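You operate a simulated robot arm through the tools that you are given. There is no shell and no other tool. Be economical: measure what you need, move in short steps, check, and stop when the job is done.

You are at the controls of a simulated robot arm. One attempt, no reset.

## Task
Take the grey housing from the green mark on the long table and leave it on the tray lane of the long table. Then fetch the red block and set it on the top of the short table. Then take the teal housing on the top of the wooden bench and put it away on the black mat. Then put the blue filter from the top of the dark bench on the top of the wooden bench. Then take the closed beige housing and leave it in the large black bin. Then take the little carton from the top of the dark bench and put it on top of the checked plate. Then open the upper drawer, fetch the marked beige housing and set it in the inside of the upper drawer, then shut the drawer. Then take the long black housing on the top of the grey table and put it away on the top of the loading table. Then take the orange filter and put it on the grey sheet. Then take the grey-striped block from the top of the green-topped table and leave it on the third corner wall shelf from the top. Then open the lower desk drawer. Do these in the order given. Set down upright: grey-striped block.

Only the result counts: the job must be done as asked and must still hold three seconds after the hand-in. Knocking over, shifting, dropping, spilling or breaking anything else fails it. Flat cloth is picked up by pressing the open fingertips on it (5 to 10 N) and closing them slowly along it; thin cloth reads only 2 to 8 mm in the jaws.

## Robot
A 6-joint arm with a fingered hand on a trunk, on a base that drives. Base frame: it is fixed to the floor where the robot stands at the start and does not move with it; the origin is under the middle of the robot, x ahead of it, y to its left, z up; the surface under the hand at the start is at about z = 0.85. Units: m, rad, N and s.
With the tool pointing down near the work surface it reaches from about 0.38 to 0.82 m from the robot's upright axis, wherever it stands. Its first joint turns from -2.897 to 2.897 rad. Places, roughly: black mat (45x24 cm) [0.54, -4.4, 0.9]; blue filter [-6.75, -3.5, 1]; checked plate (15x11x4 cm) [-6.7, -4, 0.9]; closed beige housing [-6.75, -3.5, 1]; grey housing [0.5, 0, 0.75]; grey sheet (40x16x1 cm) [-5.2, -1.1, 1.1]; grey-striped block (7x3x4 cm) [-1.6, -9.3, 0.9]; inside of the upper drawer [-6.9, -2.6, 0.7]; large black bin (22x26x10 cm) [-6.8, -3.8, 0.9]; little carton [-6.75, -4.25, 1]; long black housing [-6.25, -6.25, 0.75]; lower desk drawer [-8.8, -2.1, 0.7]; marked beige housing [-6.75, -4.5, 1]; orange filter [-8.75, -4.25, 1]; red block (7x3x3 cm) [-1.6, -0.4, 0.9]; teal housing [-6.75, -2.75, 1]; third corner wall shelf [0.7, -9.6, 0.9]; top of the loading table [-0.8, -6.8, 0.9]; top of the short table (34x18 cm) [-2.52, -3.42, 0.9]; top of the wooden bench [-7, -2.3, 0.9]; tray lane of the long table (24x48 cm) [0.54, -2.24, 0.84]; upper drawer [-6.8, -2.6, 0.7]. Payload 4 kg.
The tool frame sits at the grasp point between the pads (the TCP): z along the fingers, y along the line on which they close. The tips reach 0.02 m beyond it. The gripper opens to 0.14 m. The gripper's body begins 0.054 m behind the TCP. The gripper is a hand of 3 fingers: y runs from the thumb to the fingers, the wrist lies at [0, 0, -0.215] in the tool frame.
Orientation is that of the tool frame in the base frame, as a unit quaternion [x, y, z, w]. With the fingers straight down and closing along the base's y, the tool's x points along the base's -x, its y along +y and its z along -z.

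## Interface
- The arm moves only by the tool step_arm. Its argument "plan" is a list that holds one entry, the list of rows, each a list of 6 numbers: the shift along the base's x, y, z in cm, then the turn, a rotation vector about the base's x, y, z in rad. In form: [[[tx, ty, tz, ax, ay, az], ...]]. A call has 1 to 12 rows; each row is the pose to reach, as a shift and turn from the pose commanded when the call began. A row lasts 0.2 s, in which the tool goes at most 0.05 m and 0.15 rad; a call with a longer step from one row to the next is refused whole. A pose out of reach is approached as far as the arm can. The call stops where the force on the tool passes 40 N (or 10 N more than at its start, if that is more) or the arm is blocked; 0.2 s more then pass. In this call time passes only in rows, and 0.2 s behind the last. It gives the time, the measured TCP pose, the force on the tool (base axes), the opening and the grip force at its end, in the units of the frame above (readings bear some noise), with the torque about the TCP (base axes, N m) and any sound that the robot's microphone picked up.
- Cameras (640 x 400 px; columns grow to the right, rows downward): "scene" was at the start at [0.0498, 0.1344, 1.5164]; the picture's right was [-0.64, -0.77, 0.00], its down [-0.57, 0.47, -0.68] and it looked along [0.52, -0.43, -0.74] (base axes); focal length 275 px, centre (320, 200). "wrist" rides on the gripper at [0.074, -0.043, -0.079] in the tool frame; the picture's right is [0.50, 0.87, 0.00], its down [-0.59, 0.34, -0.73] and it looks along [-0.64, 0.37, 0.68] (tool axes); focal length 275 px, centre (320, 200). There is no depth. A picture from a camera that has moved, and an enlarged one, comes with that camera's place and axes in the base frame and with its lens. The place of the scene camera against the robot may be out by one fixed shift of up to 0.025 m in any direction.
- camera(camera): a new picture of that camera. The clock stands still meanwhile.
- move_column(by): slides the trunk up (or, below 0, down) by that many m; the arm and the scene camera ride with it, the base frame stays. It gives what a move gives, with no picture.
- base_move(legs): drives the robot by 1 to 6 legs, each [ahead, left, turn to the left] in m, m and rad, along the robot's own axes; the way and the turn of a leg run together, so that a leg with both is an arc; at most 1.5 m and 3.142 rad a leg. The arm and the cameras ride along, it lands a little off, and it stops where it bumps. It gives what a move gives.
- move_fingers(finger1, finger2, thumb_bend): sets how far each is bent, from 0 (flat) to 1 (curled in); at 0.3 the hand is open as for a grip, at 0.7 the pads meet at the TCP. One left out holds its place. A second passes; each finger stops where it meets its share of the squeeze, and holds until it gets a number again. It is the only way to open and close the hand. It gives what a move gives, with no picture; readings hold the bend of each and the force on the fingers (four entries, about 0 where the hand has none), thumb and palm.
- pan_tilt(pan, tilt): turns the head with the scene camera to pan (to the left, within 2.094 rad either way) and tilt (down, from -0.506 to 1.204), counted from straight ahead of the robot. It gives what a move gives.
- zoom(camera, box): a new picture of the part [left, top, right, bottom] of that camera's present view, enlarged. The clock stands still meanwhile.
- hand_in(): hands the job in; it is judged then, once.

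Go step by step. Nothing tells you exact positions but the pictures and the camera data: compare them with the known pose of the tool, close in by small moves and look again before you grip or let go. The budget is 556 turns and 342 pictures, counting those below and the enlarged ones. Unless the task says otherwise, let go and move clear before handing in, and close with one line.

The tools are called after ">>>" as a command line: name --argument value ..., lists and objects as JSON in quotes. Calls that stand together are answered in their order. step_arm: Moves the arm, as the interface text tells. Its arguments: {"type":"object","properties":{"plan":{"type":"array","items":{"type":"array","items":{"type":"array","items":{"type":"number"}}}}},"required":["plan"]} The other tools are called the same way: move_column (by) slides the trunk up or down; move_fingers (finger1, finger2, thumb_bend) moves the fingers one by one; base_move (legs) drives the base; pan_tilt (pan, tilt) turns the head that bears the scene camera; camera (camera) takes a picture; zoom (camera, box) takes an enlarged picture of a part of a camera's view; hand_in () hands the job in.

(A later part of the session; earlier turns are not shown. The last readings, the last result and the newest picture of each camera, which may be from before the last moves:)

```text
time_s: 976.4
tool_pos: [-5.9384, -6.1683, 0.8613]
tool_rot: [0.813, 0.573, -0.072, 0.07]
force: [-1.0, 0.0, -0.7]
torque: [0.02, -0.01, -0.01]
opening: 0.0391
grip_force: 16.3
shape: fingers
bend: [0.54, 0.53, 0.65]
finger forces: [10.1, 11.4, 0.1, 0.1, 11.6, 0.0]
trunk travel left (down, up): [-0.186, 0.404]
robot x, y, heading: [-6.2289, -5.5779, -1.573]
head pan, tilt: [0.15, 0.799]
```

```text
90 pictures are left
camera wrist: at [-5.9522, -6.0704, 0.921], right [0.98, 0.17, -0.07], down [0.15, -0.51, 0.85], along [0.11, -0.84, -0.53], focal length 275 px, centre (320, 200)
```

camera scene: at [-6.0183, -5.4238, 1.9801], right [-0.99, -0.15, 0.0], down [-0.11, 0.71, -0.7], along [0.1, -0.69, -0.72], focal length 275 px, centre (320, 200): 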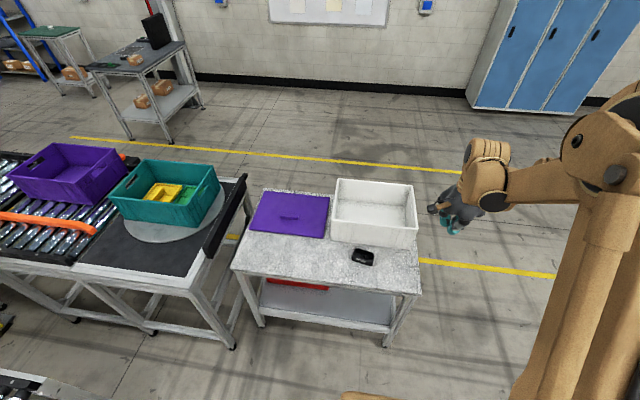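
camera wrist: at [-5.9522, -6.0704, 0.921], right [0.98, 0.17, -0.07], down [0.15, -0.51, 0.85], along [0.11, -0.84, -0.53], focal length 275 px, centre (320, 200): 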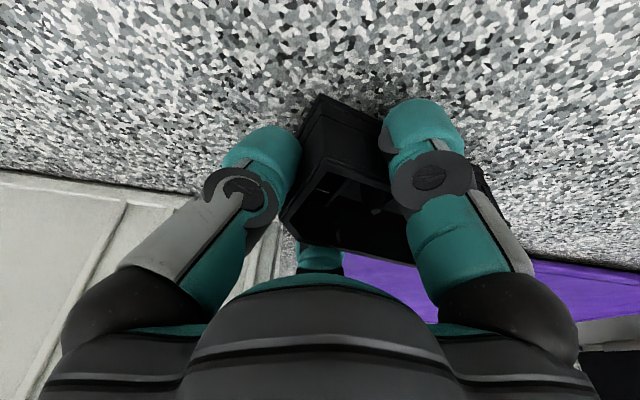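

This grip is like the one that carried the first housing safely. I'll lift and verify.

>>> step_arm --plan '[[[0, 0.4, 2, 0, 0, 0], [0, 1.2, 6, 0, 0, 0], [0, 2.4, 10, 0, 0, 0], [0, 4, 14, 0, 0, 0], [0, 6, 18, 0, 0, 0]]]'

>>> camera --camera "wrist"

```text
time_s: 977.6
tool_pos: [-5.9377, -6.1053, 1.0438]
tool_rot: [0.812, 0.574, -0.072, 0.071]
force: [-0.9, 0.0, -1.2]
torque: [0.0, 0.04, 0.0]
opening: 0.0389
grip_force: 16.3
shape: fingers
bend: [0.54, 0.53, 0.65]
finger forces: [9.6, 11.0, 0.0, 0.0, 11.8, 0.0]
trunk travel left (down, up): [-0.186, 0.404]
robot x, y, heading: [-6.2268, -5.5817, -1.572]
head pan, tilt: [0.15, 0.799]
```

```text
89 pictures are left
camera wrist: at [-5.9523, -6.0077, 1.1048], right [0.98, 0.17, -0.07], down [0.15, -0.51, 0.85], along [0.11, -0.84, -0.53], focal length 275 px, centre (320, 200)
```

wrist: 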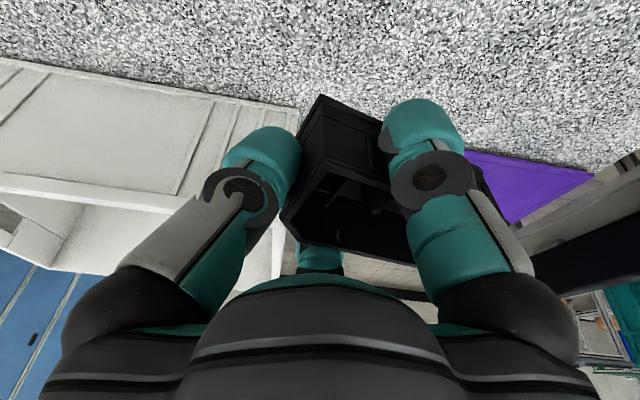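

Secure. Now the long trip to the loading table: I'll raise the trunk, go west round the grey table, then along the south aisle.

>>> move_column --by 0.4

>>> base_move --legs '[[-0.12, 0, 0], [0, -1.15, 0], [1.0, 0, 0], [0.85, 0, 0], [0, 0, 1.57], [1.4, 0, 0]]'

```text
time_s: 981.5
tool_pos: [-5.9381, -6.1076, 1.444]
tool_rot: [0.814, 0.572, -0.073, 0.07]
force: [0.2, -0.2, -1.2]
torque: [-0.01, 0.03, -0.01]
opening: 0.039
grip_force: 16.1
shape: fingers
bend: [0.54, 0.53, 0.65]
finger forces: [9.7, 11.0, 0.1, 0.0, 11.8, 0.0]
trunk travel left (down, up): [-0.586, 0.004]
robot x, y, heading: [-6.2265, -5.5799, -1.567]
head pan, tilt: [0.15, 0.799]
```

```text
time_s: 1007.5
tool_pos: [-5.424, -7.0355, 1.4427]
tool_rot: [0.164, 0.981, -0.002, 0.102]
force: [0.5, 0.3, -1.9]
torque: [-0.03, 0.01, -0.01]
opening: 0.0387
grip_force: 15.4
shape: fingers
bend: [0.54, 0.53, 0.65]
finger forces: [8.9, 10.6, 0.0, 0.1, 11.5, 0.0]
trunk travel left (down, up): [-0.586, 0.004]
robot x, y, heading: [-5.9481, -7.3296, 0.011]
head pan, tilt: [0.15, 0.799]
```

>>> base_move --legs '[[1.35, -0.185, 0], [1.3, -0.095, 0], [0.6, -0.03, 0], [0.6, -0.5, 0], [1.4, -0.07, 0], [1.1, 0.03, 0]]'

>>> base_move --legs '[[0, 0.6, 0], [0, 0.6, 0]]'

>>> pan_tilt --pan 2.05 --tilt 0.6

>>> camera --camera "scene"

```text
time_s: 1039.3
tool_pos: [0.9949, -7.6837, 1.4448]
tool_rot: [0.155, 0.983, -0.001, 0.101]
force: [0.0, 0.1, -1.0]
torque: [-0.04, 0.03, 0.0]
opening: 0.0386
grip_force: 15.2
shape: fingers
bend: [0.54, 0.53, 0.65]
finger forces: [9.1, 10.5, 0.1, 0.1, 11.5, 0.1]
trunk travel left (down, up): [-0.586, 0.004]
robot x, y, heading: [0.4767, -7.9904, 0.033]
head pan, tilt: [0.15, 0.799]
```

```text
time_s: 1045.8
tool_pos: [0.9422, -6.4698, 1.4451]
tool_rot: [0.148, 0.984, -0.001, 0.102]
force: [0.9, 1.2, -1.0]
torque: [-0.09, 0.04, -0.01]
opening: 0.0383
grip_force: 15.4
shape: fingers
bend: [0.54, 0.53, 0.65]
finger forces: [9.0, 10.6, 0.1, 0.1, 11.6, 0.0]
trunk travel left (down, up): [-0.586, 0.004]
robot x, y, heading: [0.4295, -6.7853, 0.046]
head pan, tilt: [0.15, 0.799]
```

```text
time_s: 1047.6
tool_pos: [0.9428, -6.4703, 1.4448]
tool_rot: [0.148, 0.984, 0.0, 0.1]
force: [0.6, -0.7, -0.3]
torque: [-0.03, 0.04, -0.01]
opening: 0.0383
grip_force: 15.1
shape: fingers
bend: [0.54, 0.53, 0.65]
finger forces: [9.0, 10.5, 0.0, 0.0, 11.5, 0.0]
trunk travel left (down, up): [-0.586, 0.004]
robot x, y, heading: [0.4294, -6.7833, 0.049]
head pan, tilt: [2.051, 0.6]
```

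```text
88 pictures are left
camera scene: at [0.3655, -6.5227, 1.9969], right [0.87, 0.5, 0.0], down [0.28, -0.49, -0.83], along [-0.41, 0.71, -0.57], focal length 275 px, centre (320, 200)
```

scene: 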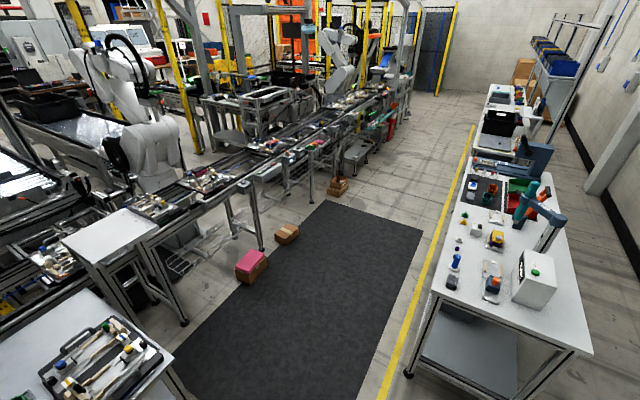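

I'll turn to face west towards the loading table.

>>> base_move --legs '[[0, 0, 3.09]]'

>>> pan_tilt --pan -0.2 --tilt 0.8

>>> camera --camera "scene"

```text
time_s: 1055.2
tool_pos: [-0.1114, -7.0456, 1.4455]
tool_rot: [0.976, -0.195, -0.101, -0.005]
force: [-0.5, -0.1, -0.7]
torque: [0.03, -0.04, -0.01]
opening: 0.0373
grip_force: 15.0
shape: fingers
bend: [0.54, 0.53, 0.65]
finger forces: [8.6, 10.3, 0.0, 0.0, 10.8, 0.0]
trunk travel left (down, up): [-0.586, 0.004]
robot x, y, heading: [0.4286, -6.7834, 3.094]
head pan, tilt: [2.051, 0.6]
```

```text
time_s: 1057.3
tool_pos: [-0.1112, -7.0467, 1.443]
tool_rot: [0.976, -0.194, -0.1, -0.005]
force: [-0.7, -0.7, -2.0]
torque: [0.03, -0.01, -0.03]
opening: 0.0377
grip_force: 14.9
shape: fingers
bend: [0.54, 0.53, 0.66]
finger forces: [8.5, 10.4, 0.0, 0.0, 10.8, 0.1]
trunk travel left (down, up): [-0.586, 0.004]
robot x, y, heading: [0.4315, -6.7843, 3.092]
head pan, tilt: [-0.201, 0.799]
```

```text
87 pictures are left
camera scene: at [0.3697, -6.9598, 1.98], right [0.25, 0.97, 0.0], down [0.69, -0.18, -0.7], along [-0.68, 0.17, -0.72], focal length 275 px, centre (320, 200)
```

scene: 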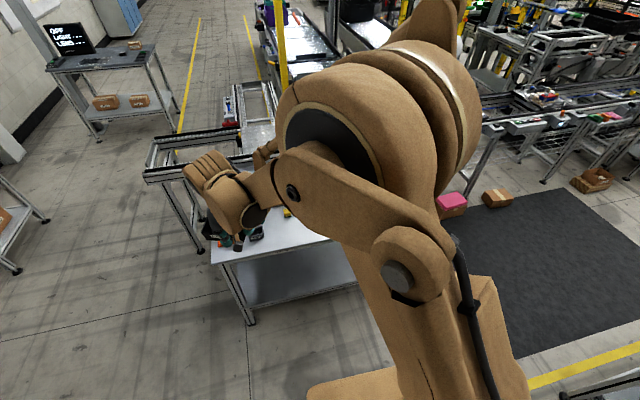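

The arm hides the tabletop. I'll use the wrist camera, which looks west over the table from here.

>>> camera --camera "wrist"

>>> pan_tilt --pan 0.25 --tilt 0.75

>>> camera --camera "scene"

```text
86 pictures are left
camera wrist: at [-0.0137, -7.0397, 1.504], right [0.12, -0.99, -0.07], down [-0.52, -0.13, 0.85], along [-0.85, -0.07, -0.53], focal length 275 px, centre (320, 200)
```

wrist: 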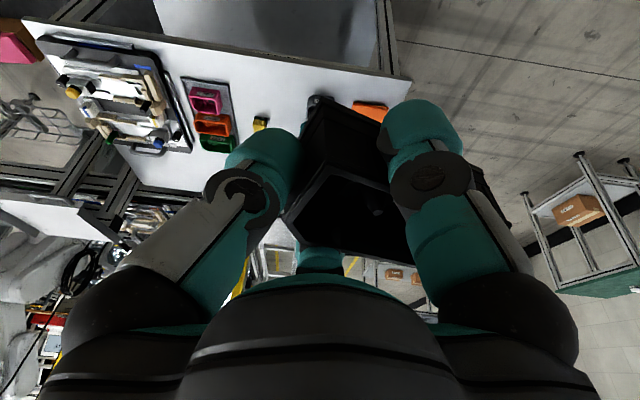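

```text
time_s: 1058.2
tool_pos: [-0.1112, -7.0472, 1.4441]
tool_rot: [0.976, -0.194, -0.1, -0.004]
force: [-1.3, 0.5, -1.2]
torque: [0.05, -0.01, -0.02]
opening: 0.0377
grip_force: 14.6
shape: fingers
bend: [0.54, 0.53, 0.66]
finger forces: [8.6, 10.4, 0.0, 0.0, 10.8, 0.0]
trunk travel left (down, up): [-0.586, 0.004]
robot x, y, heading: [0.4294, -6.7838, 3.098]
head pan, tilt: [0.25, 0.75]
```

```text
85 pictures are left
camera scene: at [0.3667, -6.996, 1.984], right [-0.2, 0.98, 0.0], down [0.67, 0.14, -0.73], along [-0.72, -0.14, -0.68], focal length 275 px, centre (320, 200)
```

scene: 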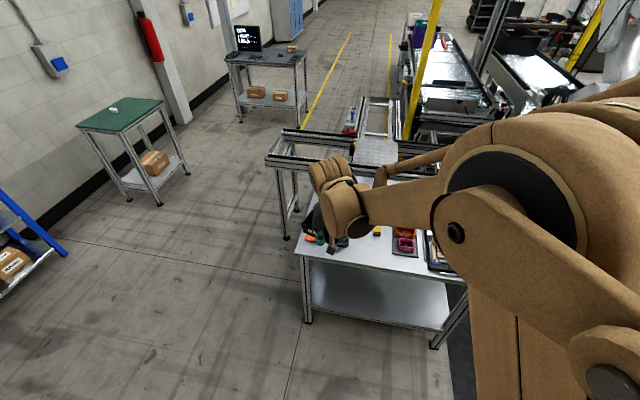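

I see objects along the table's east half; the west half needs a closer look. I'll drive up to the table and look down at it.

>>> base_move --legs '[[0.5, 0.0, 0]]'

>>> step_arm --plan '[[[0, 4.5, 0, 0, 0, 0], [0, 9, 0, 0, 0, 0], [0, 13.5, 0, 0, 0, 0], [0, 18, 0, 0, 0, 0], [0, 22.5, 0, 0, 0, 0], [0, 27, 0, 0, 0, 0], [0, 31.5, 0, 0, 0, 0]]]'

>>> pan_tilt --pan 0.0 --tilt 0.8

>>> camera --camera "scene"

```text
time_s: 1061.1
tool_pos: [-0.6109, -7.0182, 1.4437]
tool_rot: [0.975, -0.197, -0.1, -0.005]
force: [-0.4, 0.1, -1.2]
torque: [0.06, -0.03, 0.03]
opening: 0.0378
grip_force: 15.1
shape: fingers
bend: [0.54, 0.53, 0.66]
finger forces: [8.6, 10.4, 0.0, 0.1, 10.8, 0.0]
trunk travel left (down, up): [-0.586, 0.004]
robot x, y, heading: [-0.0669, -6.7586, 3.087]
head pan, tilt: [0.25, 0.75]
```

```text
time_s: 1062.7
tool_pos: [-0.6112, -6.7003, 1.4443]
tool_rot: [0.975, -0.196, -0.1, -0.005]
force: [-0.2, 0.1, -2.0]
torque: [0.03, 0.0, 0.01]
opening: 0.0375
grip_force: 15.0
shape: fingers
bend: [0.54, 0.53, 0.66]
finger forces: [8.6, 10.4, 0.1, 0.0, 10.8, 0.1]
trunk travel left (down, up): [-0.586, 0.004]
robot x, y, heading: [-0.0702, -6.7564, 3.087]
head pan, tilt: [0.25, 0.75]
```

```text
time_s: 1063.5
tool_pos: [-0.6112, -6.7055, 1.4432]
tool_rot: [0.975, -0.197, -0.101, -0.006]
force: [1.0, 0.0, -1.4]
torque: [0.05, -0.02, 0.03]
opening: 0.0376
grip_force: 14.9
shape: fingers
bend: [0.54, 0.53, 0.66]
finger forces: [8.5, 10.3, 0.0, 0.0, 10.7, 0.0]
trunk travel left (down, up): [-0.586, 0.004]
robot x, y, heading: [-0.0669, -6.7603, 3.092]
head pan, tilt: [0.0, 0.799]
```

```text
84 pictures are left
camera scene: at [-0.1311, -6.95, 1.98], right [0.05, 1.0, 0.0], down [0.72, -0.04, -0.7], along [-0.7, 0.04, -0.72], focal length 275 px, centre (320, 200)
```

scene: 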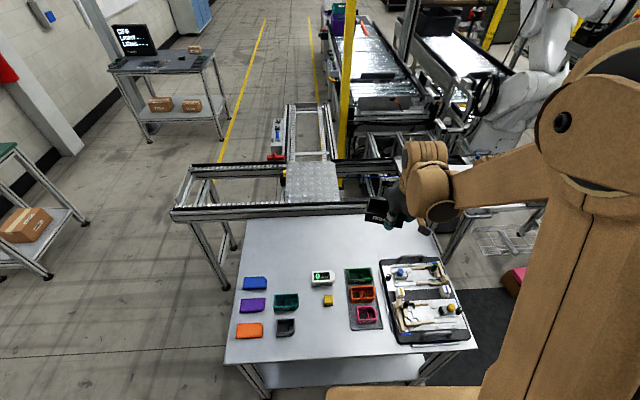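

Now I have a clear view: the table's back half is empty. I'll place the housing at about [-0.84, -6.84].

>>> step_arm --plan '[[[-4, -2.3, 0, 0, 0, 0], [-8, -4.6, 0, 0, 0, 0], [-12, -6.9, 0, 0, 0, 0], [-16, -9.2, 0, 0, 0, 0], [-20, -11.5, 0, 0, 0, 0], [-22.9, -13.4, 0, 0, 0, 0]]]'

>>> move_column --by -0.38

>>> camera --camera "scene"

```text
time_s: 1064.9
tool_pos: [-0.8409, -6.8382, 1.4454]
tool_rot: [0.975, -0.198, -0.101, -0.006]
force: [-1.7, 0.0, -1.6]
torque: [0.03, -0.05, 0.01]
opening: 0.0371
grip_force: 14.6
shape: fingers
bend: [0.54, 0.53, 0.66]
finger forces: [8.5, 10.2, 0.0, 0.0, 10.6, 0.1]
trunk travel left (down, up): [-0.586, 0.004]
robot x, y, heading: [-0.0682, -6.7588, 3.089]
head pan, tilt: [0.0, 0.799]
```

```text
time_s: 1068.5
tool_pos: [-0.8388, -6.8378, 1.0651]
tool_rot: [0.975, -0.197, -0.101, -0.005]
force: [-0.5, 0.4, -1.0]
torque: [0.04, -0.04, -0.01]
opening: 0.0371
grip_force: 14.9
shape: fingers
bend: [0.54, 0.53, 0.66]
finger forces: [8.5, 10.3, 0.0, 0.0, 10.5, 0.0]
trunk travel left (down, up): [-0.206, 0.384]
robot x, y, heading: [-0.0643, -6.7613, 3.089]
head pan, tilt: [0.0, 0.799]
```

```text
83 pictures are left
camera scene: at [-0.1312, -6.9493, 1.6001], right [0.05, 1.0, 0.0], down [0.72, -0.04, -0.7], along [-0.7, 0.04, -0.72], focal length 275 px, centre (320, 200)
```

scene: 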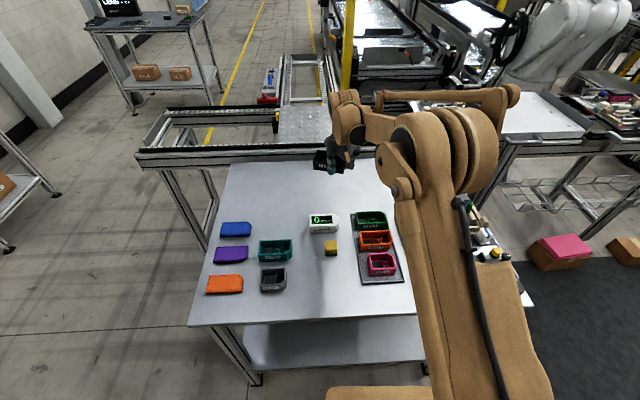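

>>> step_arm --plan '[[[0, 0, -4, 0, 0, 0], [0, 0, -8, 0, 0, 0], [0, 0, -10.5, 0, 0, 0], [0, 0, -11.5, 0, 0, 0]]]'

>>> step_arm --plan '[[[0, 0, -0.5, 0, 0, 0], [0, 0, -1.0, 0, 0, 0], [0, 0, -1.4, 0, 0, 0]]]'

```text
time_s: 1069.5
tool_pos: [-0.8377, -6.8369, 0.9501]
tool_rot: [0.975, -0.197, -0.101, -0.006]
force: [0.2, 0.2, -1.5]
torque: [0.05, -0.05, -0.02]
opening: 0.0372
grip_force: 14.6
shape: fingers
bend: [0.54, 0.53, 0.66]
finger forces: [8.5, 10.3, 0.0, 0.1, 10.5, 0.0]
trunk travel left (down, up): [-0.206, 0.384]
robot x, y, heading: [-0.0695, -6.7583, 3.089]
head pan, tilt: [0.0, 0.799]
```

```text
time_s: 1070.3
tool_pos: [-0.8373, -6.8378, 0.9374]
tool_rot: [0.975, -0.197, -0.1, -0.006]
force: [-0.5, -0.2, -1.6]
torque: [0.07, -0.03, 0.01]
opening: 0.037
grip_force: 14.5
shape: fingers
bend: [0.54, 0.53, 0.66]
finger forces: [8.5, 10.2, 0.1, 0.1, 10.5, 0.1]
trunk travel left (down, up): [-0.206, 0.384]
robot x, y, heading: [-0.0658, -6.7573, 3.086]
head pan, tilt: [0.0, 0.799]
```

>>> step_arm --plan '[[[0, 0, -0.5, 0, 0, 0], [0, 0, -1.0, 0, 0, 0], [0, 0, -1.5, 0, 0, 0], [0, 0, -2.0, 0, 0, 0]]]'

>>> camera --camera "wrist"

```text
time_s: 1071.3
tool_pos: [-0.8378, -6.8364, 0.9143]
tool_rot: [0.975, -0.197, -0.101, -0.005]
force: [0.8, -0.2, -1.1]
torque: [0.06, 0.0, -0.02]
opening: 0.0371
grip_force: 14.8
shape: fingers
bend: [0.54, 0.53, 0.66]
finger forces: [8.5, 10.2, 0.0, 0.1, 10.4, 0.0]
trunk travel left (down, up): [-0.206, 0.384]
robot x, y, heading: [-0.0696, -6.7633, 3.088]
head pan, tilt: [0.0, 0.799]
```

```text
82 pictures are left
camera wrist: at [-0.7404, -6.8302, 0.9754], right [0.12, -0.99, -0.07], down [-0.52, -0.12, 0.85], along [-0.85, -0.06, -0.53], focal length 275 px, centre (320, 200)
```

wrist: 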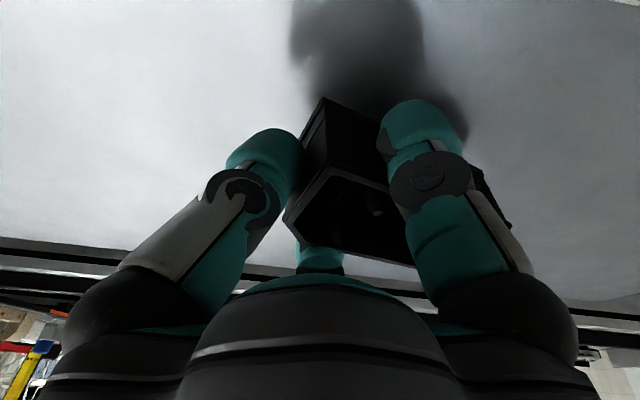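

Still above the surface, so I'll continue slowly.

>>> step_arm --plan '[[[0, 0, -0.5, 0, 0, 0], [0, 0, -1.0, 0, 0, 0], [0, 0, -1.5, 0, 0, 0], [0, 0, -2.0, 0, 0, 0], [0, 0, -2.5, 0, 0, 0], [0, 0, -3.0, 0, 0, 0]]]'

```text
time_s: 1072.7
tool_pos: [-0.8383, -6.835, 0.895]
tool_rot: [0.975, -0.199, -0.103, -0.003]
force: [2.1, 2.7, 28.2]
torque: [-0.63, -0.7, 0.17]
opening: 0.0353
grip_force: 26.3
shape: fingers
bend: [0.55, 0.52, 0.67]
finger forces: [27.4, 14.1, 0.0, 0.0, 10.9, 0.0]
trunk travel left (down, up): [-0.206, 0.384]
robot x, y, heading: [-0.0699, -6.7572, 3.084]
head pan, tilt: [0.0, 0.799]
stopped in row 6: the force on the tool passed its limit at 47 N (the readings are from after the stop); the commanded pose is now the measured one
```

Contact at 28 N. I'll ease up, release and withdraw along the tilt.

>>> step_arm --plan '[[[0, 0, 0.3, 0, 0, 0]]]'

>>> move_fingers --finger1 0.42 --finger2 0.42 --thumb_bend 0.42

>>> step_arm --plan '[[[0.3, 0, 1.5, 0, 0, 0], [1, 0, 5, 0, 0, 0], [2, 0, 9, 0, 0, 0], [3, 0, 13, 0, 0, 0], [6, 0, 17, 0, 0, 0], [9, 0, 20, 0, 0, 0]]]'

>>> zoom --camera "scene" --box '[240, 120, 440, 260]'

```text
time_s: 1073.1
tool_pos: [-0.8395, -6.8364, 0.8939]
tool_rot: [0.975, -0.198, -0.102, -0.004]
force: [3.8, 3.4, 10.2]
torque: [-0.17, -0.32, 0.15]
opening: 0.0356
grip_force: 19.4
shape: fingers
bend: [0.54, 0.52, 0.67]
finger forces: [15.0, 12.6, 0.0, 0.0, 11.2, 0.1]
trunk travel left (down, up): [-0.206, 0.384]
robot x, y, heading: [-0.071, -6.7579, 3.088]
head pan, tilt: [0.0, 0.799]
```

```text
time_s: 1074.1
tool_pos: [-0.8385, -6.8364, 0.8958]
tool_rot: [0.975, -0.197, -0.102, -0.004]
force: [-2.3, 4.5, 22.9]
torque: [-0.56, -0.54, 0.05]
opening: 0.0739
grip_force: 11.5
shape: fingers
bend: [0.48, 0.42, 0.42]
finger forces: [22.5, 0.0, 0.0, 0.1, 0.0, 0.0]
trunk travel left (down, up): [-0.206, 0.384]
robot x, y, heading: [-0.0668, -6.7612, 3.087]
head pan, tilt: [0.0, 0.799]
```

```text
time_s: 1075.5
tool_pos: [-0.7506, -6.8376, 1.0952]
tool_rot: [0.975, -0.198, -0.103, -0.004]
force: [0.4, 0.3, -0.5]
torque: [0.0, 0.03, 0.01]
opening: 0.0883
grip_force: 0.1
shape: fingers
bend: [0.42, 0.42, 0.42]
finger forces: [0.0, 0.1, 0.0, 0.0, 0.0, 0.0]
trunk travel left (down, up): [-0.206, 0.384]
robot x, y, heading: [-0.0692, -6.7571, 3.089]
head pan, tilt: [0.0, 0.799]
```

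```text
2.86 times, centred on (340, 190) of scene
camera zoom: at [-0.13, -6.9491, 1.6001], right [0.05, 1.0, 0.0], down [0.72, -0.04, -0.7], along [-0.7, 0.04, -0.72], focal length 785 px, centre (263, 229)
```

zoom: 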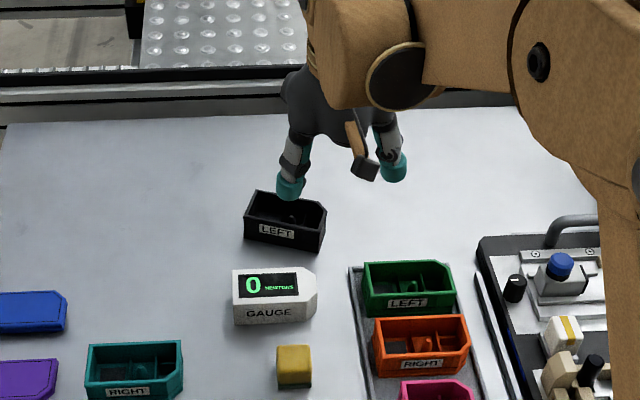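

The black housing stands on the loading table. Next is the orange filter at about [-8.75, -4.25]. I'll level the hand, raise the trunk and head west again.

>>> step_arm --plan '[[[4, 0, 2, 0, -0.1, 0], [8, 2, 4, 0, -0.2, 0], [12, 4, 6, 0, -0.2, 0], [16, 6, 8, 0, -0.2, 0], [20, 8, 8, 0, -0.2, 0]]]'

>>> move_column --by 0.35

>>> base_move --legs '[[-0.4, 0, 0], [0, 1.25, 0], [1.218, 0.26, 0], [1.309, -0.13, 0], [0.425, -0.475, 0], [1.3, 0.017, 0]]'

```text
time_s: 1076.7
tool_pos: [-0.5517, -6.7548, 1.1751]
tool_rot: [0.98, -0.196, -0.004, -0.024]
force: [0.4, 0.7, -1.0]
torque: [-0.02, 0.0, 0.04]
opening: 0.0881
grip_force: 0.0
shape: fingers
bend: [0.42, 0.42, 0.42]
finger forces: [0.0, 0.0, 0.1, 0.0, 0.1, 0.0]
trunk travel left (down, up): [-0.206, 0.384]
robot x, y, heading: [-0.0666, -6.7554, 3.084]
head pan, tilt: [0.0, 0.799]
```

```text
time_s: 1080.1
tool_pos: [-0.5523, -6.7549, 1.5242]
tool_rot: [0.98, -0.195, -0.004, -0.024]
force: [0.2, 0.1, 0.4]
torque: [0.0, -0.01, -0.02]
opening: 0.0884
grip_force: 0.1
shape: fingers
bend: [0.42, 0.42, 0.42]
finger forces: [0.1, 0.1, 0.1, 0.1, 0.0, 0.0]
trunk travel left (down, up): [-0.556, 0.034]
robot x, y, heading: [-0.073, -6.7574, 3.09]
head pan, tilt: [0.0, 0.799]
```

```text
time_s: 1109.7
tool_pos: [-4.4, -7.4906, 1.5244]
tool_rot: [0.982, -0.187, -0.005, -0.025]
force: [-0.2, -0.4, 0.4]
torque: [0.0, 0.01, 0.01]
opening: 0.0884
grip_force: 0.0
shape: fingers
bend: [0.42, 0.42, 0.42]
finger forces: [0.0, 0.0, 0.1, 0.1, 0.1, 0.1]
trunk travel left (down, up): [-0.556, 0.034]
robot x, y, heading: [-3.9169, -7.4826, 3.106]
head pan, tilt: [0.0, 0.799]
```

>>> base_move --legs '[[1.4, 0.0, 0], [1.4, 0, 0], [1.1, 0, 0], [0, -1.5, 0], [0.4, -0.3, 0]]'

>>> pan_tilt --pan -0.9 --tilt 0.5

>>> camera --camera "scene"

```text
time_s: 1137.9
tool_pos: [-8.4992, -5.4164, 1.5241]
tool_rot: [0.977, -0.212, -0.004, -0.024]
force: [0.0, -0.5, -0.5]
torque: [-0.02, -0.02, -0.04]
opening: 0.0886
grip_force: 0.0
shape: fingers
bend: [0.42, 0.42, 0.42]
finger forces: [0.0, 0.0, 0.1, 0.1, 0.1, 0.0]
trunk travel left (down, up): [-0.556, 0.034]
robot x, y, heading: [-8.0146, -5.437, 3.055]
head pan, tilt: [0.0, 0.799]
```

```text
time_s: 1139.1
tool_pos: [-8.4989, -5.4179, 1.5242]
tool_rot: [0.977, -0.212, -0.004, -0.023]
force: [-0.9, -0.1, -0.5]
torque: [0.0, -0.01, 0.01]
opening: 0.0886
grip_force: 0.1
shape: fingers
bend: [0.42, 0.42, 0.42]
finger forces: [0.0, 0.0, 0.0, 0.0, 0.0, 0.1]
trunk travel left (down, up): [-0.556, 0.034]
robot x, y, heading: [-8.0102, -5.4323, 3.058]
head pan, tilt: [-0.901, 0.499]
```

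```text
80 pictures are left
camera scene: at [-8.0532, -5.5557, 1.976], right [0.83, 0.55, 0.0], down [0.26, -0.4, -0.88], along [-0.48, 0.73, -0.48], focal length 275 px, centre (320, 200)
```

scene: 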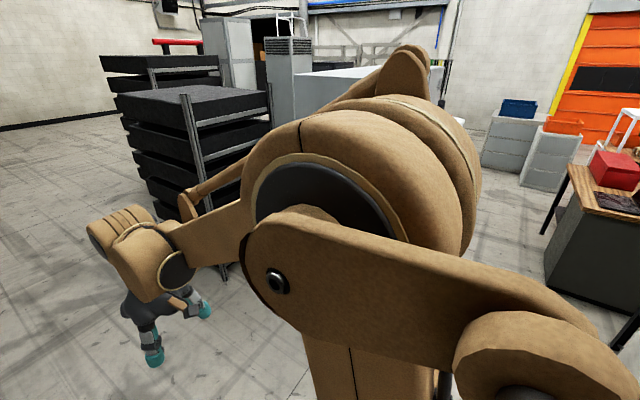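

The arm blocks the view. I'll turn the robot to face north and look again.

>>> base_move --legs '[[0, 0, -1.49]]'

>>> pan_tilt --pan 0.35 --tilt 0.5

>>> camera --camera "scene"

```text
time_s: 1143.2
tool_pos: [-8.0247, -4.9517, 1.5242]
tool_rot: [-0.566, 0.824, -0.014, 0.02]
force: [0.1, 0.0, 0.5]
torque: [0.0, 0.02, 0.01]
opening: 0.0883
grip_force: 0.0
shape: fingers
bend: [0.42, 0.42, 0.42]
finger forces: [0.0, 0.0, 0.0, 0.1, 0.1, 0.1]
trunk travel left (down, up): [-0.556, 0.034]
robot x, y, heading: [-8.0149, -5.4365, 1.546]
head pan, tilt: [-0.901, 0.499]
```

```text
time_s: 1144.6
tool_pos: [-8.0251, -4.9511, 1.5253]
tool_rot: [-0.565, 0.825, -0.014, 0.02]
force: [0.8, -0.4, -0.4]
torque: [-0.02, 0.03, -0.01]
opening: 0.0885
grip_force: 0.1
shape: fingers
bend: [0.42, 0.42, 0.42]
finger forces: [0.1, 0.1, 0.0, 0.0, 0.0, 0.1]
trunk travel left (down, up): [-0.556, 0.034]
robot x, y, heading: [-8.0173, -5.4384, 1.541]
head pan, tilt: [0.351, 0.499]
```

```text
79 pictures are left
camera scene: at [-8.2251, -5.3686, 1.976], right [0.95, 0.32, 0.0], down [0.15, -0.45, -0.88], along [-0.28, 0.83, -0.48], focal length 275 px, centre (320, 200)
```

scene: 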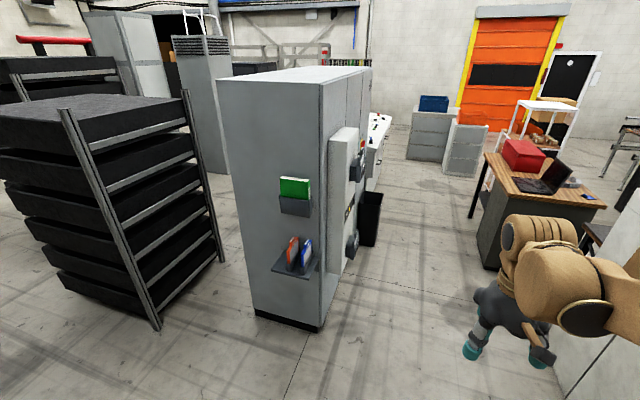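

On the cabinet's south face is a small shelf with two standing filters, one orange and one blue. I'll zoom in.

>>> zoom --camera "scene" --box '[250, 160, 370, 300]'

>>> zoom --camera "scene" --box '[265, 225, 335, 285]'

```text
2.86 times, centred on (310, 230) of scene
camera zoom: at [-8.2251, -5.3686, 1.976], right [0.95, 0.32, 0.0], down [0.15, -0.45, -0.88], along [-0.28, 0.83, -0.48], focal length 785 px, centre (349, 114)
```

zoom: 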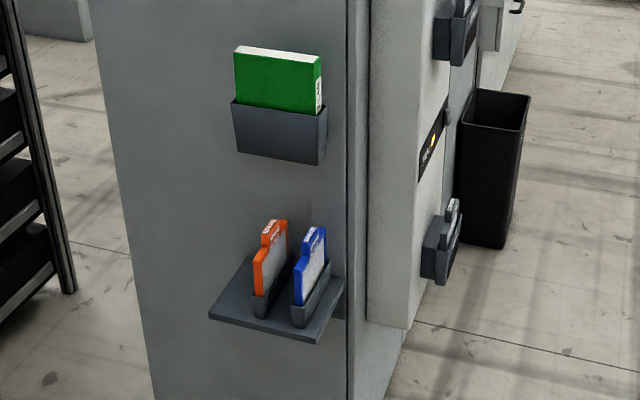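

```text
6.67 times, centred on (300, 255) of scene
camera zoom: at [-8.2251, -5.3686, 1.976], right [0.95, 0.32, 0.0], down [0.15, -0.45, -0.88], along [-0.28, 0.83, -0.48], focal length 1832 px, centre (453, -167)
```

zoom: 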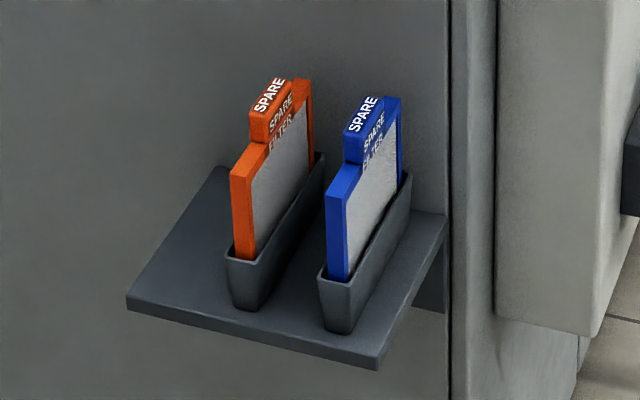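

The orange filter stands in a slot on a small shelf (z ≈ 0.73) at about [-8.84, -4.1], beside a blue one. I'll take it by its near edge with a horizontal hand. I'll line up south of it and turn the hand.

>>> base_move --legs '[[0, 0.8, 0], [0.25, 0, 0]]'

>>> step_arm --plan '[[[0, 2, 0, 0, 0, 0.13], [0, 4, 0, 0, 0, 0.26], [0, 6, 0, 0, 0, 0.37]]]'

>>> step_arm --plan '[[[0, 1.5, 0, 0.143, 0, 0], [0, 3, 0, 0.286, 0, 0], [0, 4.5, 0, 0.43, 0, 0], [0, 6, 0, 0.572, 0, 0], [0, 7.5, 0, 0.715, 0, 0], [0, 9, 0, 0.858, 0, 0], [0, 10.5, 0, 1.0, 0, 0], [0, 12, 0, 1.143, 0, 0], [0, 13.5, 0, 1.286, 0, 0], [0, 15, 0, 1.43, 0, 0], [0, 16, 0, 1.57, 0, 0]]]'

>>> move_column --by -0.4

```text
time_s: 1150.2
tool_pos: [-8.8191, -4.6844, 1.5234]
tool_rot: [-0.57, 0.821, -0.013, 0.02]
force: [-0.1, 1.2, -0.3]
torque: [0.01, 0.0, -0.01]
opening: 0.0885
grip_force: 0.1
shape: fingers
bend: [0.42, 0.42, 0.42]
finger forces: [0.0, 0.0, 0.0, 0.1, 0.1, 0.0]
trunk travel left (down, up): [-0.556, 0.034]
robot x, y, heading: [-8.801, -5.1671, 1.561]
head pan, tilt: [0.351, 0.499]
```

```text
time_s: 1151.0
tool_pos: [-8.8188, -4.6236, 1.5261]
tool_rot: [0.712, -0.702, 0.01, -0.022]
force: [0.2, 0.3, -0.4]
torque: [-0.03, 0.06, -0.02]
opening: 0.0886
grip_force: 0.1
shape: fingers
bend: [0.42, 0.42, 0.42]
finger forces: [0.0, 0.1, 0.1, 0.0, 0.0, 0.0]
trunk travel left (down, up): [-0.556, 0.034]
robot x, y, heading: [-8.802, -5.1709, 1.551]
head pan, tilt: [0.351, 0.499]
```

```text
time_s: 1153.5
tool_pos: [-8.816, -4.4674, 1.5237]
tool_rot: [-0.5, 0.521, 0.471, 0.506]
force: [0.0, -0.4, 0.8]
torque: [0.0, 0.0, 0.0]
opening: 0.0883
grip_force: 0.1
shape: fingers
bend: [0.42, 0.42, 0.42]
finger forces: [0.1, 0.1, 0.0, 0.1, 0.0, 0.0]
out of reach, approached as far as the arm can: row 11
trunk travel left (down, up): [-0.556, 0.034]
robot x, y, heading: [-8.8012, -5.1701, 1.555]
head pan, tilt: [0.351, 0.499]
```

```text
time_s: 1157.3
tool_pos: [-8.8162, -4.4688, 1.125]
tool_rot: [-0.501, 0.522, 0.47, 0.506]
force: [0.6, -0.6, 0.3]
torque: [0.01, -0.01, 0.04]
opening: 0.0885
grip_force: 0.0
shape: fingers
bend: [0.42, 0.42, 0.42]
finger forces: [0.0, 0.0, 0.1, 0.1, 0.0, 0.0]
trunk travel left (down, up): [-0.156, 0.434]
robot x, y, heading: [-8.8011, -5.1692, 1.557]
head pan, tilt: [0.351, 0.499]
```

>>> move_column --by -0.15

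>>> step_arm --plan '[[[0, 0, -3, 0, 0, 0], [0, 0, -6, 0, 0, 0], [0, 0, -9, 0, 0, 0], [0, 0, -11, 0, 0, 0]]]'

>>> camera --camera "wrist"

>>> pan_tilt --pan 0.0 --tilt 0.5

>>> camera --camera "scene"

```text
time_s: 1159.0
tool_pos: [-8.8161, -4.4686, 0.9736]
tool_rot: [-0.501, 0.522, 0.47, 0.506]
force: [-0.2, -1.0, -0.1]
torque: [-0.02, 0.02, -0.02]
opening: 0.0884
grip_force: 0.0
shape: fingers
bend: [0.42, 0.42, 0.42]
finger forces: [0.0, 0.0, 0.0, 0.0, 0.0, 0.0]
trunk travel left (down, up): [-0.006, 0.584]
robot x, y, heading: [-8.7995, -5.1712, 1.556]
head pan, tilt: [0.351, 0.499]
```

```text
time_s: 1160.0
tool_pos: [-8.815, -4.4509, 0.8796]
tool_rot: [-0.5, 0.522, 0.469, 0.506]
force: [-0.4, 0.0, -1.2]
torque: [0.0, -0.02, -0.02]
opening: 0.0886
grip_force: 0.1
shape: fingers
bend: [0.42, 0.42, 0.42]
finger forces: [0.0, 0.0, 0.0, 0.0, 0.0, 0.1]
out of reach, approached as far as the arm can: row 3, 4
trunk travel left (down, up): [-0.006, 0.584]
robot x, y, heading: [-8.801, -5.1742, 1.555]
head pan, tilt: [0.351, 0.499]
```

```text
76 pictures are left
camera wrist: at [-8.7771, -4.5358, 0.8082], right [-0.86, 0.03, -0.51], down [-0.39, -0.69, 0.62], along [-0.34, 0.73, 0.6], focal length 275 px, centre (320, 200)
```

wrist: 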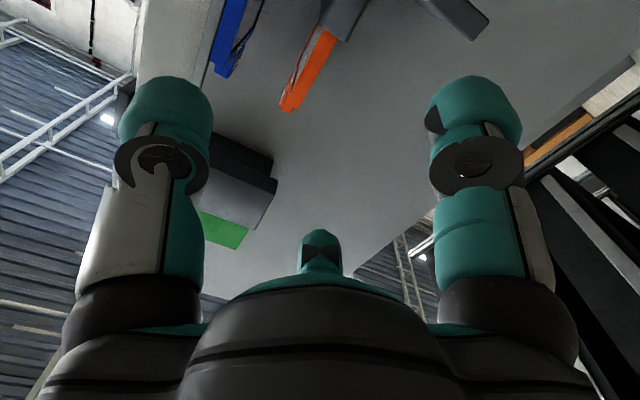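

```text
time_s: 1160.9
tool_pos: [-8.8154, -4.4516, 0.8802]
tool_rot: [-0.501, 0.522, 0.47, 0.506]
force: [0.7, -0.6, 0.7]
torque: [0.0, 0.04, 0.05]
opening: 0.0885
grip_force: 0.1
shape: fingers
bend: [0.42, 0.42, 0.42]
finger forces: [0.0, 0.0, 0.0, 0.0, 0.0, 0.0]
trunk travel left (down, up): [-0.006, 0.584]
robot x, y, heading: [-8.8019, -5.1704, 1.556]
head pan, tilt: [0.0, 0.499]
```

```text
75 pictures are left
camera scene: at [-8.9829, -5.0994, 1.426], right [1.0, -0.02, 0.0], down [-0.01, -0.48, -0.88], along [0.01, 0.88, -0.48], focal length 275 px, centre (320, 200)
```

scene: 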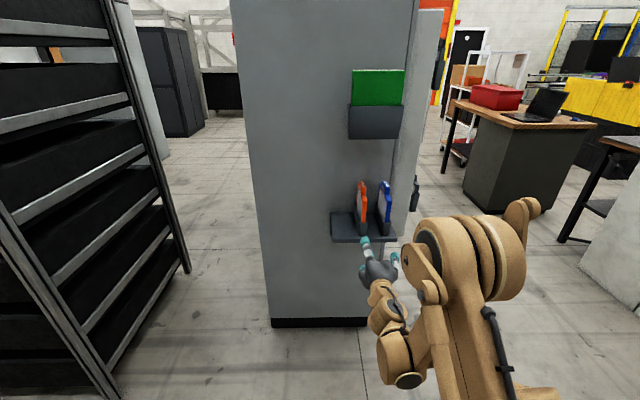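

Triangulating properly: the orange plate's near edge is at [-8.815, -4.225], top 0.95, slot top ≈ 0.83; the blue one is 7.8 cm east. I'll narrow the thumb, raise 2 cm and move in.

>>> move_fingers --thumb_bend 0.49

>>> step_arm --plan '[[[0, 0, 1.8, 0, 0, 0]]]'

>>> base_move --legs '[[0.16, 0, 0]]'

>>> camera --camera "wrist"

>>> zoom --camera "scene" --box '[310, 160, 430, 280]'

```text
time_s: 1161.9
tool_pos: [-8.8161, -4.4502, 0.8797]
tool_rot: [-0.5, 0.522, 0.47, 0.507]
force: [0.1, 0.3, 0.7]
torque: [0.02, 0.03, -0.02]
opening: 0.0779
grip_force: 0.0
shape: fingers
bend: [0.42, 0.42, 0.49]
finger forces: [0.1, 0.1, 0.0, 0.0, 0.1, 0.1]
trunk travel left (down, up): [-0.006, 0.584]
robot x, y, heading: [-8.8011, -5.1677, 1.554]
head pan, tilt: [0.0, 0.499]
```

```text
time_s: 1162.3
tool_pos: [-8.8165, -4.451, 0.8972]
tool_rot: [-0.502, 0.521, 0.47, 0.505]
force: [-0.1, 0.4, -0.4]
torque: [-0.03, 0.02, -0.01]
opening: 0.078
grip_force: 0.1
shape: fingers
bend: [0.42, 0.42, 0.49]
finger forces: [0.0, 0.1, 0.0, 0.0, 0.1, 0.1]
trunk travel left (down, up): [-0.006, 0.584]
robot x, y, heading: [-8.8041, -5.1664, 1.556]
head pan, tilt: [0.0, 0.499]
```

```text
time_s: 1163.7
tool_pos: [-8.816, -4.2899, 0.8966]
tool_rot: [-0.501, 0.521, 0.471, 0.506]
force: [0.4, -0.1, 0.2]
torque: [-0.01, 0.02, -0.01]
opening: 0.0781
grip_force: 0.1
shape: fingers
bend: [0.42, 0.42, 0.49]
finger forces: [0.0, 0.1, 0.1, 0.0, 0.0, 0.1]
trunk travel left (down, up): [-0.006, 0.584]
robot x, y, heading: [-8.7995, -5.0107, 1.565]
head pan, tilt: [0.0, 0.499]
```

```text
74 pictures are left
camera wrist: at [-8.7769, -4.3745, 0.8256], right [-0.86, 0.02, -0.51], down [-0.39, -0.69, 0.62], along [-0.34, 0.73, 0.6], focal length 275 px, centre (320, 200)
```

wrist: 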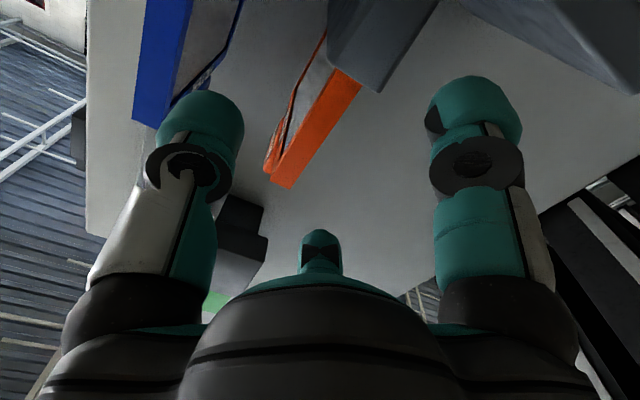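

```text
3.33 times, centred on (370, 220) of scene
camera zoom: at [-8.9805, -4.9384, 1.426], right [1.0, -0.01, 0.0], down [-0.01, -0.48, -0.88], along [0.01, 0.88, -0.48], focal length 916 px, centre (153, 133)
```

zoom: 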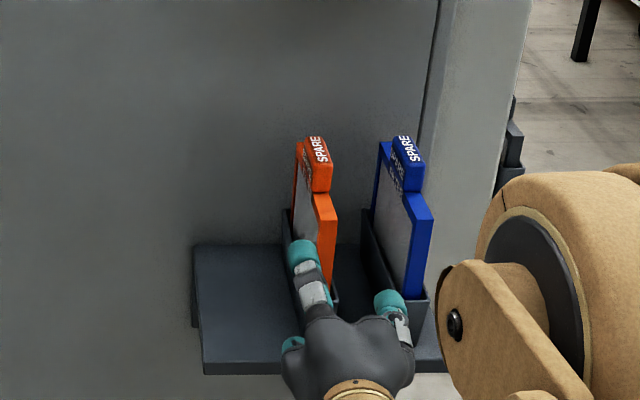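

The plate is centred between thumb and fingers, exposed from z 0.867 to 0.951. I'll raise 1.8 cm, advance 8 cm and close.

>>> step_arm --plan '[[[0, 0, 1.8, 0, 0, 0], [0, 3, 1.8, 0, 0, 0], [0, 6, 1.8, 0, 0, 0], [0, 8, 1.8, 0, 0, 0]]]'

>>> move_fingers --finger1 0.85 --finger2 0.85 --thumb_bend 0.85

>>> camera --camera "wrist"

>>> zoom --camera "scene" --box '[310, 160, 430, 280]'

```text
time_s: 1164.7
tool_pos: [-8.815, -4.2104, 0.9161]
tool_rot: [-0.501, 0.522, 0.47, 0.506]
force: [-0.4, 0.2, -0.4]
torque: [0.03, -0.01, 0.02]
opening: 0.078
grip_force: 0.0
shape: fingers
bend: [0.42, 0.42, 0.49]
finger forces: [0.0, 0.1, 0.0, 0.1, 0.0, 0.0]
trunk travel left (down, up): [-0.006, 0.584]
robot x, y, heading: [-8.8011, -5.0074, 1.555]
head pan, tilt: [0.0, 0.499]
```

```text
time_s: 1165.7
tool_pos: [-8.8154, -4.2116, 0.915]
tool_rot: [-0.501, 0.521, 0.47, 0.506]
force: [-0.4, 0.1, 1.0]
torque: [-0.03, 0.04, 0.02]
opening: 0.0241
grip_force: 22.2
shape: fingers
bend: [0.6, 0.61, 0.66]
finger forces: [11.4, 11.1, 0.1, 0.0, 22.0, 0.0]
trunk travel left (down, up): [-0.006, 0.584]
robot x, y, heading: [-8.8025, -5.0049, 1.555]
head pan, tilt: [0.0, 0.499]
```

```text
72 pictures are left
camera wrist: at [-8.7772, -4.2962, 0.8436], right [-0.86, 0.02, -0.51], down [-0.39, -0.69, 0.62], along [-0.34, 0.73, 0.6], focal length 275 px, centre (320, 200)
```

wrist: 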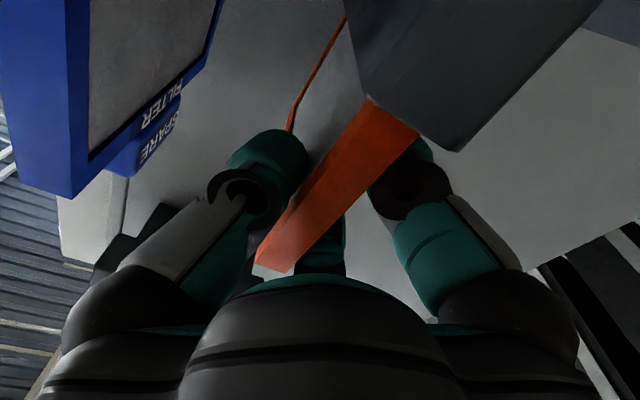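

```text
3.33 times, centred on (370, 220) of scene
camera zoom: at [-8.9805, -4.9385, 1.426], right [1.0, -0.01, 0.0], down [-0.01, -0.48, -0.88], along [0.01, 0.88, -0.48], focal length 916 px, centre (153, 133)
```

zoom: 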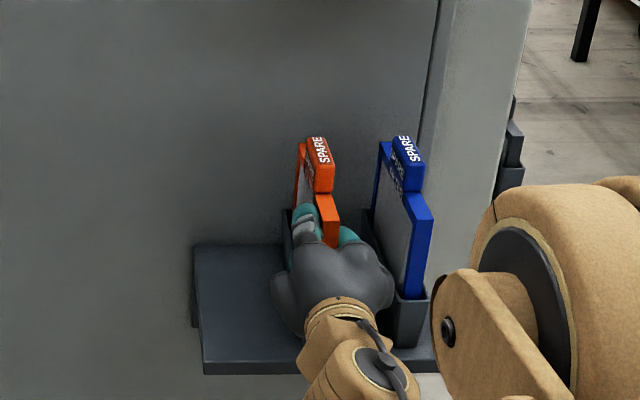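

The plate's near edge is held at 22 N. I'll lift it straight out of the slot.

>>> step_arm --plan '[[[0, 0, 1.5, 0, 0, 0], [0, 0, 3, 0, 0, 0], [0, 0, 4.5, 0, 0, 0], [0, 0, 6, 0, 0, 0], [0, 0, 7.5, 0, 0, 0], [0, 0, 9, 0, 0, 0]]]'

>>> zoom --camera "scene" --box '[310, 120, 450, 260]'

```text
time_s: 1167.1
tool_pos: [-8.8156, -4.2097, 1.0046]
tool_rot: [-0.501, 0.521, 0.47, 0.506]
force: [0.6, -0.4, -0.8]
torque: [-0.03, 0.02, -0.02]
opening: 0.0241
grip_force: 22.3
shape: fingers
bend: [0.6, 0.61, 0.66]
finger forces: [10.7, 11.4, 0.0, 0.0, 22.4, 0.0]
trunk travel left (down, up): [-0.006, 0.584]
robot x, y, heading: [-8.7979, -5.0078, 1.555]
head pan, tilt: [0.0, 0.499]
```

```text
2.86 times, centred on (380, 190) of scene
camera zoom: at [-8.9805, -4.9386, 1.426], right [1.0, -0.01, 0.0], down [-0.01, -0.48, -0.88], along [0.01, 0.88, -0.48], focal length 785 px, centre (149, 229)
```

zoom: 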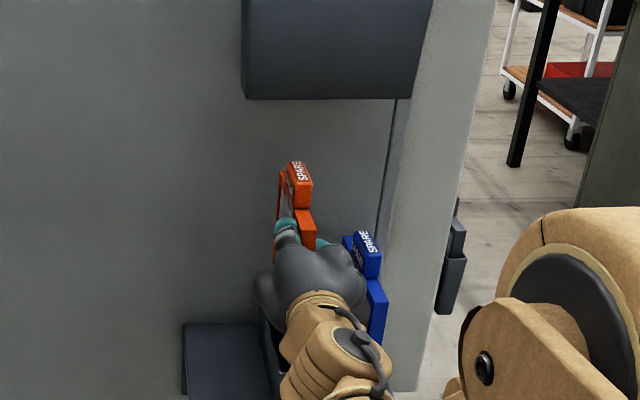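

It came out cleanly. I'll back away south, then raise the trunk.

>>> base_move --legs '[[-0.4, 0, 0]]'

>>> move_column --by 0.4

>>> pan_tilt --pan 0.1 --tilt 0.5

>>> camera --camera "scene"

```text
time_s: 1169.6
tool_pos: [-8.8186, -4.6081, 1.0039]
tool_rot: [-0.501, 0.522, 0.47, 0.506]
force: [0.0, 0.4, -1.4]
torque: [-0.03, 0.0, -0.02]
opening: 0.0239
grip_force: 22.6
shape: fingers
bend: [0.6, 0.61, 0.66]
finger forces: [10.7, 11.5, 0.0, 0.0, 22.3, 0.1]
trunk travel left (down, up): [-0.006, 0.584]
robot x, y, heading: [-8.8092, -5.4079, 1.552]
head pan, tilt: [0.0, 0.499]
```

```text
time_s: 1173.4
tool_pos: [-8.8188, -4.6076, 1.4054]
tool_rot: [-0.501, 0.522, 0.469, 0.506]
force: [0.1, 0.0, 0.1]
torque: [-0.04, -0.01, 0.0]
opening: 0.0238
grip_force: 22.8
shape: fingers
bend: [0.6, 0.61, 0.66]
finger forces: [10.7, 11.6, 0.0, 0.0, 22.3, 0.0]
trunk travel left (down, up): [-0.406, 0.184]
robot x, y, heading: [-8.8058, -5.4068, 1.546]
head pan, tilt: [0.0, 0.499]
```

```text
time_s: 1174.1
tool_pos: [-8.8179, -4.6083, 1.4055]
tool_rot: [-0.5, 0.522, 0.469, 0.506]
force: [0.0, -0.4, -1.0]
torque: [-0.05, 0.05, -0.02]
opening: 0.0238
grip_force: 22.4
shape: fingers
bend: [0.6, 0.61, 0.66]
finger forces: [10.7, 11.6, 0.1, 0.0, 22.4, 0.0]
trunk travel left (down, up): [-0.406, 0.184]
robot x, y, heading: [-8.8066, -5.4084, 1.555]
head pan, tilt: [0.099, 0.499]
```

```text
69 pictures are left
camera scene: at [-8.9959, -5.3361, 1.826], right [1.0, 0.08, 0.0], down [0.04, -0.48, -0.88], along [-0.07, 0.88, -0.48], focal length 275 px, centre (320, 200)
```

scene: 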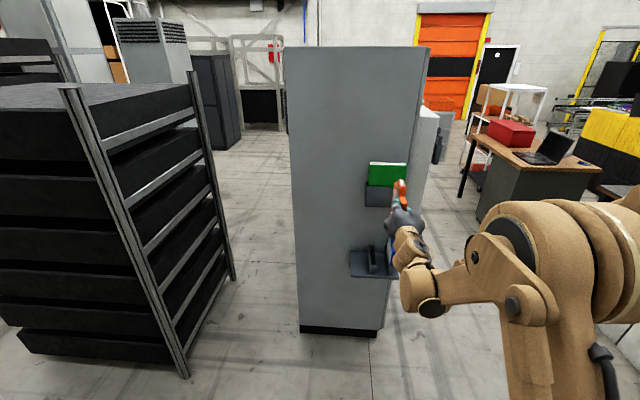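

The filter is secure. I'll drive back round to the east aisle (x ≈ -5.7) and north towards the yellow crate cart, where the grey sheet should be.

>>> base_move --legs '[[0, -1.4, 0], [0, -1.4, 0], [0, -0.3, 0], [1.3, 0, 0], [1.2, 0, 0]]'

>>> pan_tilt --pan -0.2 --tilt 0.5

>>> camera --camera "scene"

```text
time_s: 1200.9
tool_pos: [-5.8719, -2.1517, 1.4037]
tool_rot: [0.515, -0.508, -0.484, -0.493]
force: [0.5, 0.2, -1.1]
torque: [-0.06, 0.0, -0.02]
opening: 0.0243
grip_force: 22.1
shape: fingers
bend: [0.6, 0.61, 0.66]
finger forces: [10.9, 11.7, 0.0, 0.1, 22.4, 0.1]
trunk travel left (down, up): [-0.406, 0.184]
robot x, y, heading: [-5.8135, -2.9464, 1.607]
head pan, tilt: [0.099, 0.499]
```

```text
time_s: 1201.7
tool_pos: [-5.871, -2.1523, 1.4052]
tool_rot: [0.515, -0.507, -0.484, -0.493]
force: [0.1, -0.2, -0.3]
torque: [-0.03, 0.01, 0.03]
opening: 0.0238
grip_force: 22.3
shape: fingers
bend: [0.6, 0.61, 0.66]
finger forces: [10.8, 11.8, 0.0, 0.0, 22.4, 0.0]
trunk travel left (down, up): [-0.406, 0.184]
robot x, y, heading: [-5.8128, -2.9464, 1.611]
head pan, tilt: [-0.201, 0.499]
```

```text
68 pictures are left
camera scene: at [-5.9789, -2.8894, 1.826], right [0.99, -0.16, 0.0], down [-0.08, -0.47, -0.88], along [0.14, 0.87, -0.48], focal length 275 px, centre (320, 200)
```

scene: 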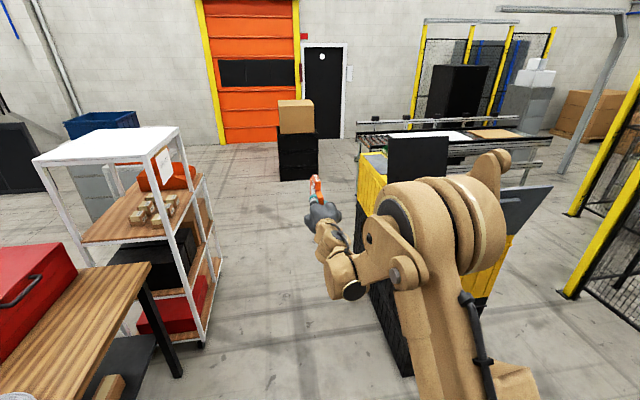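

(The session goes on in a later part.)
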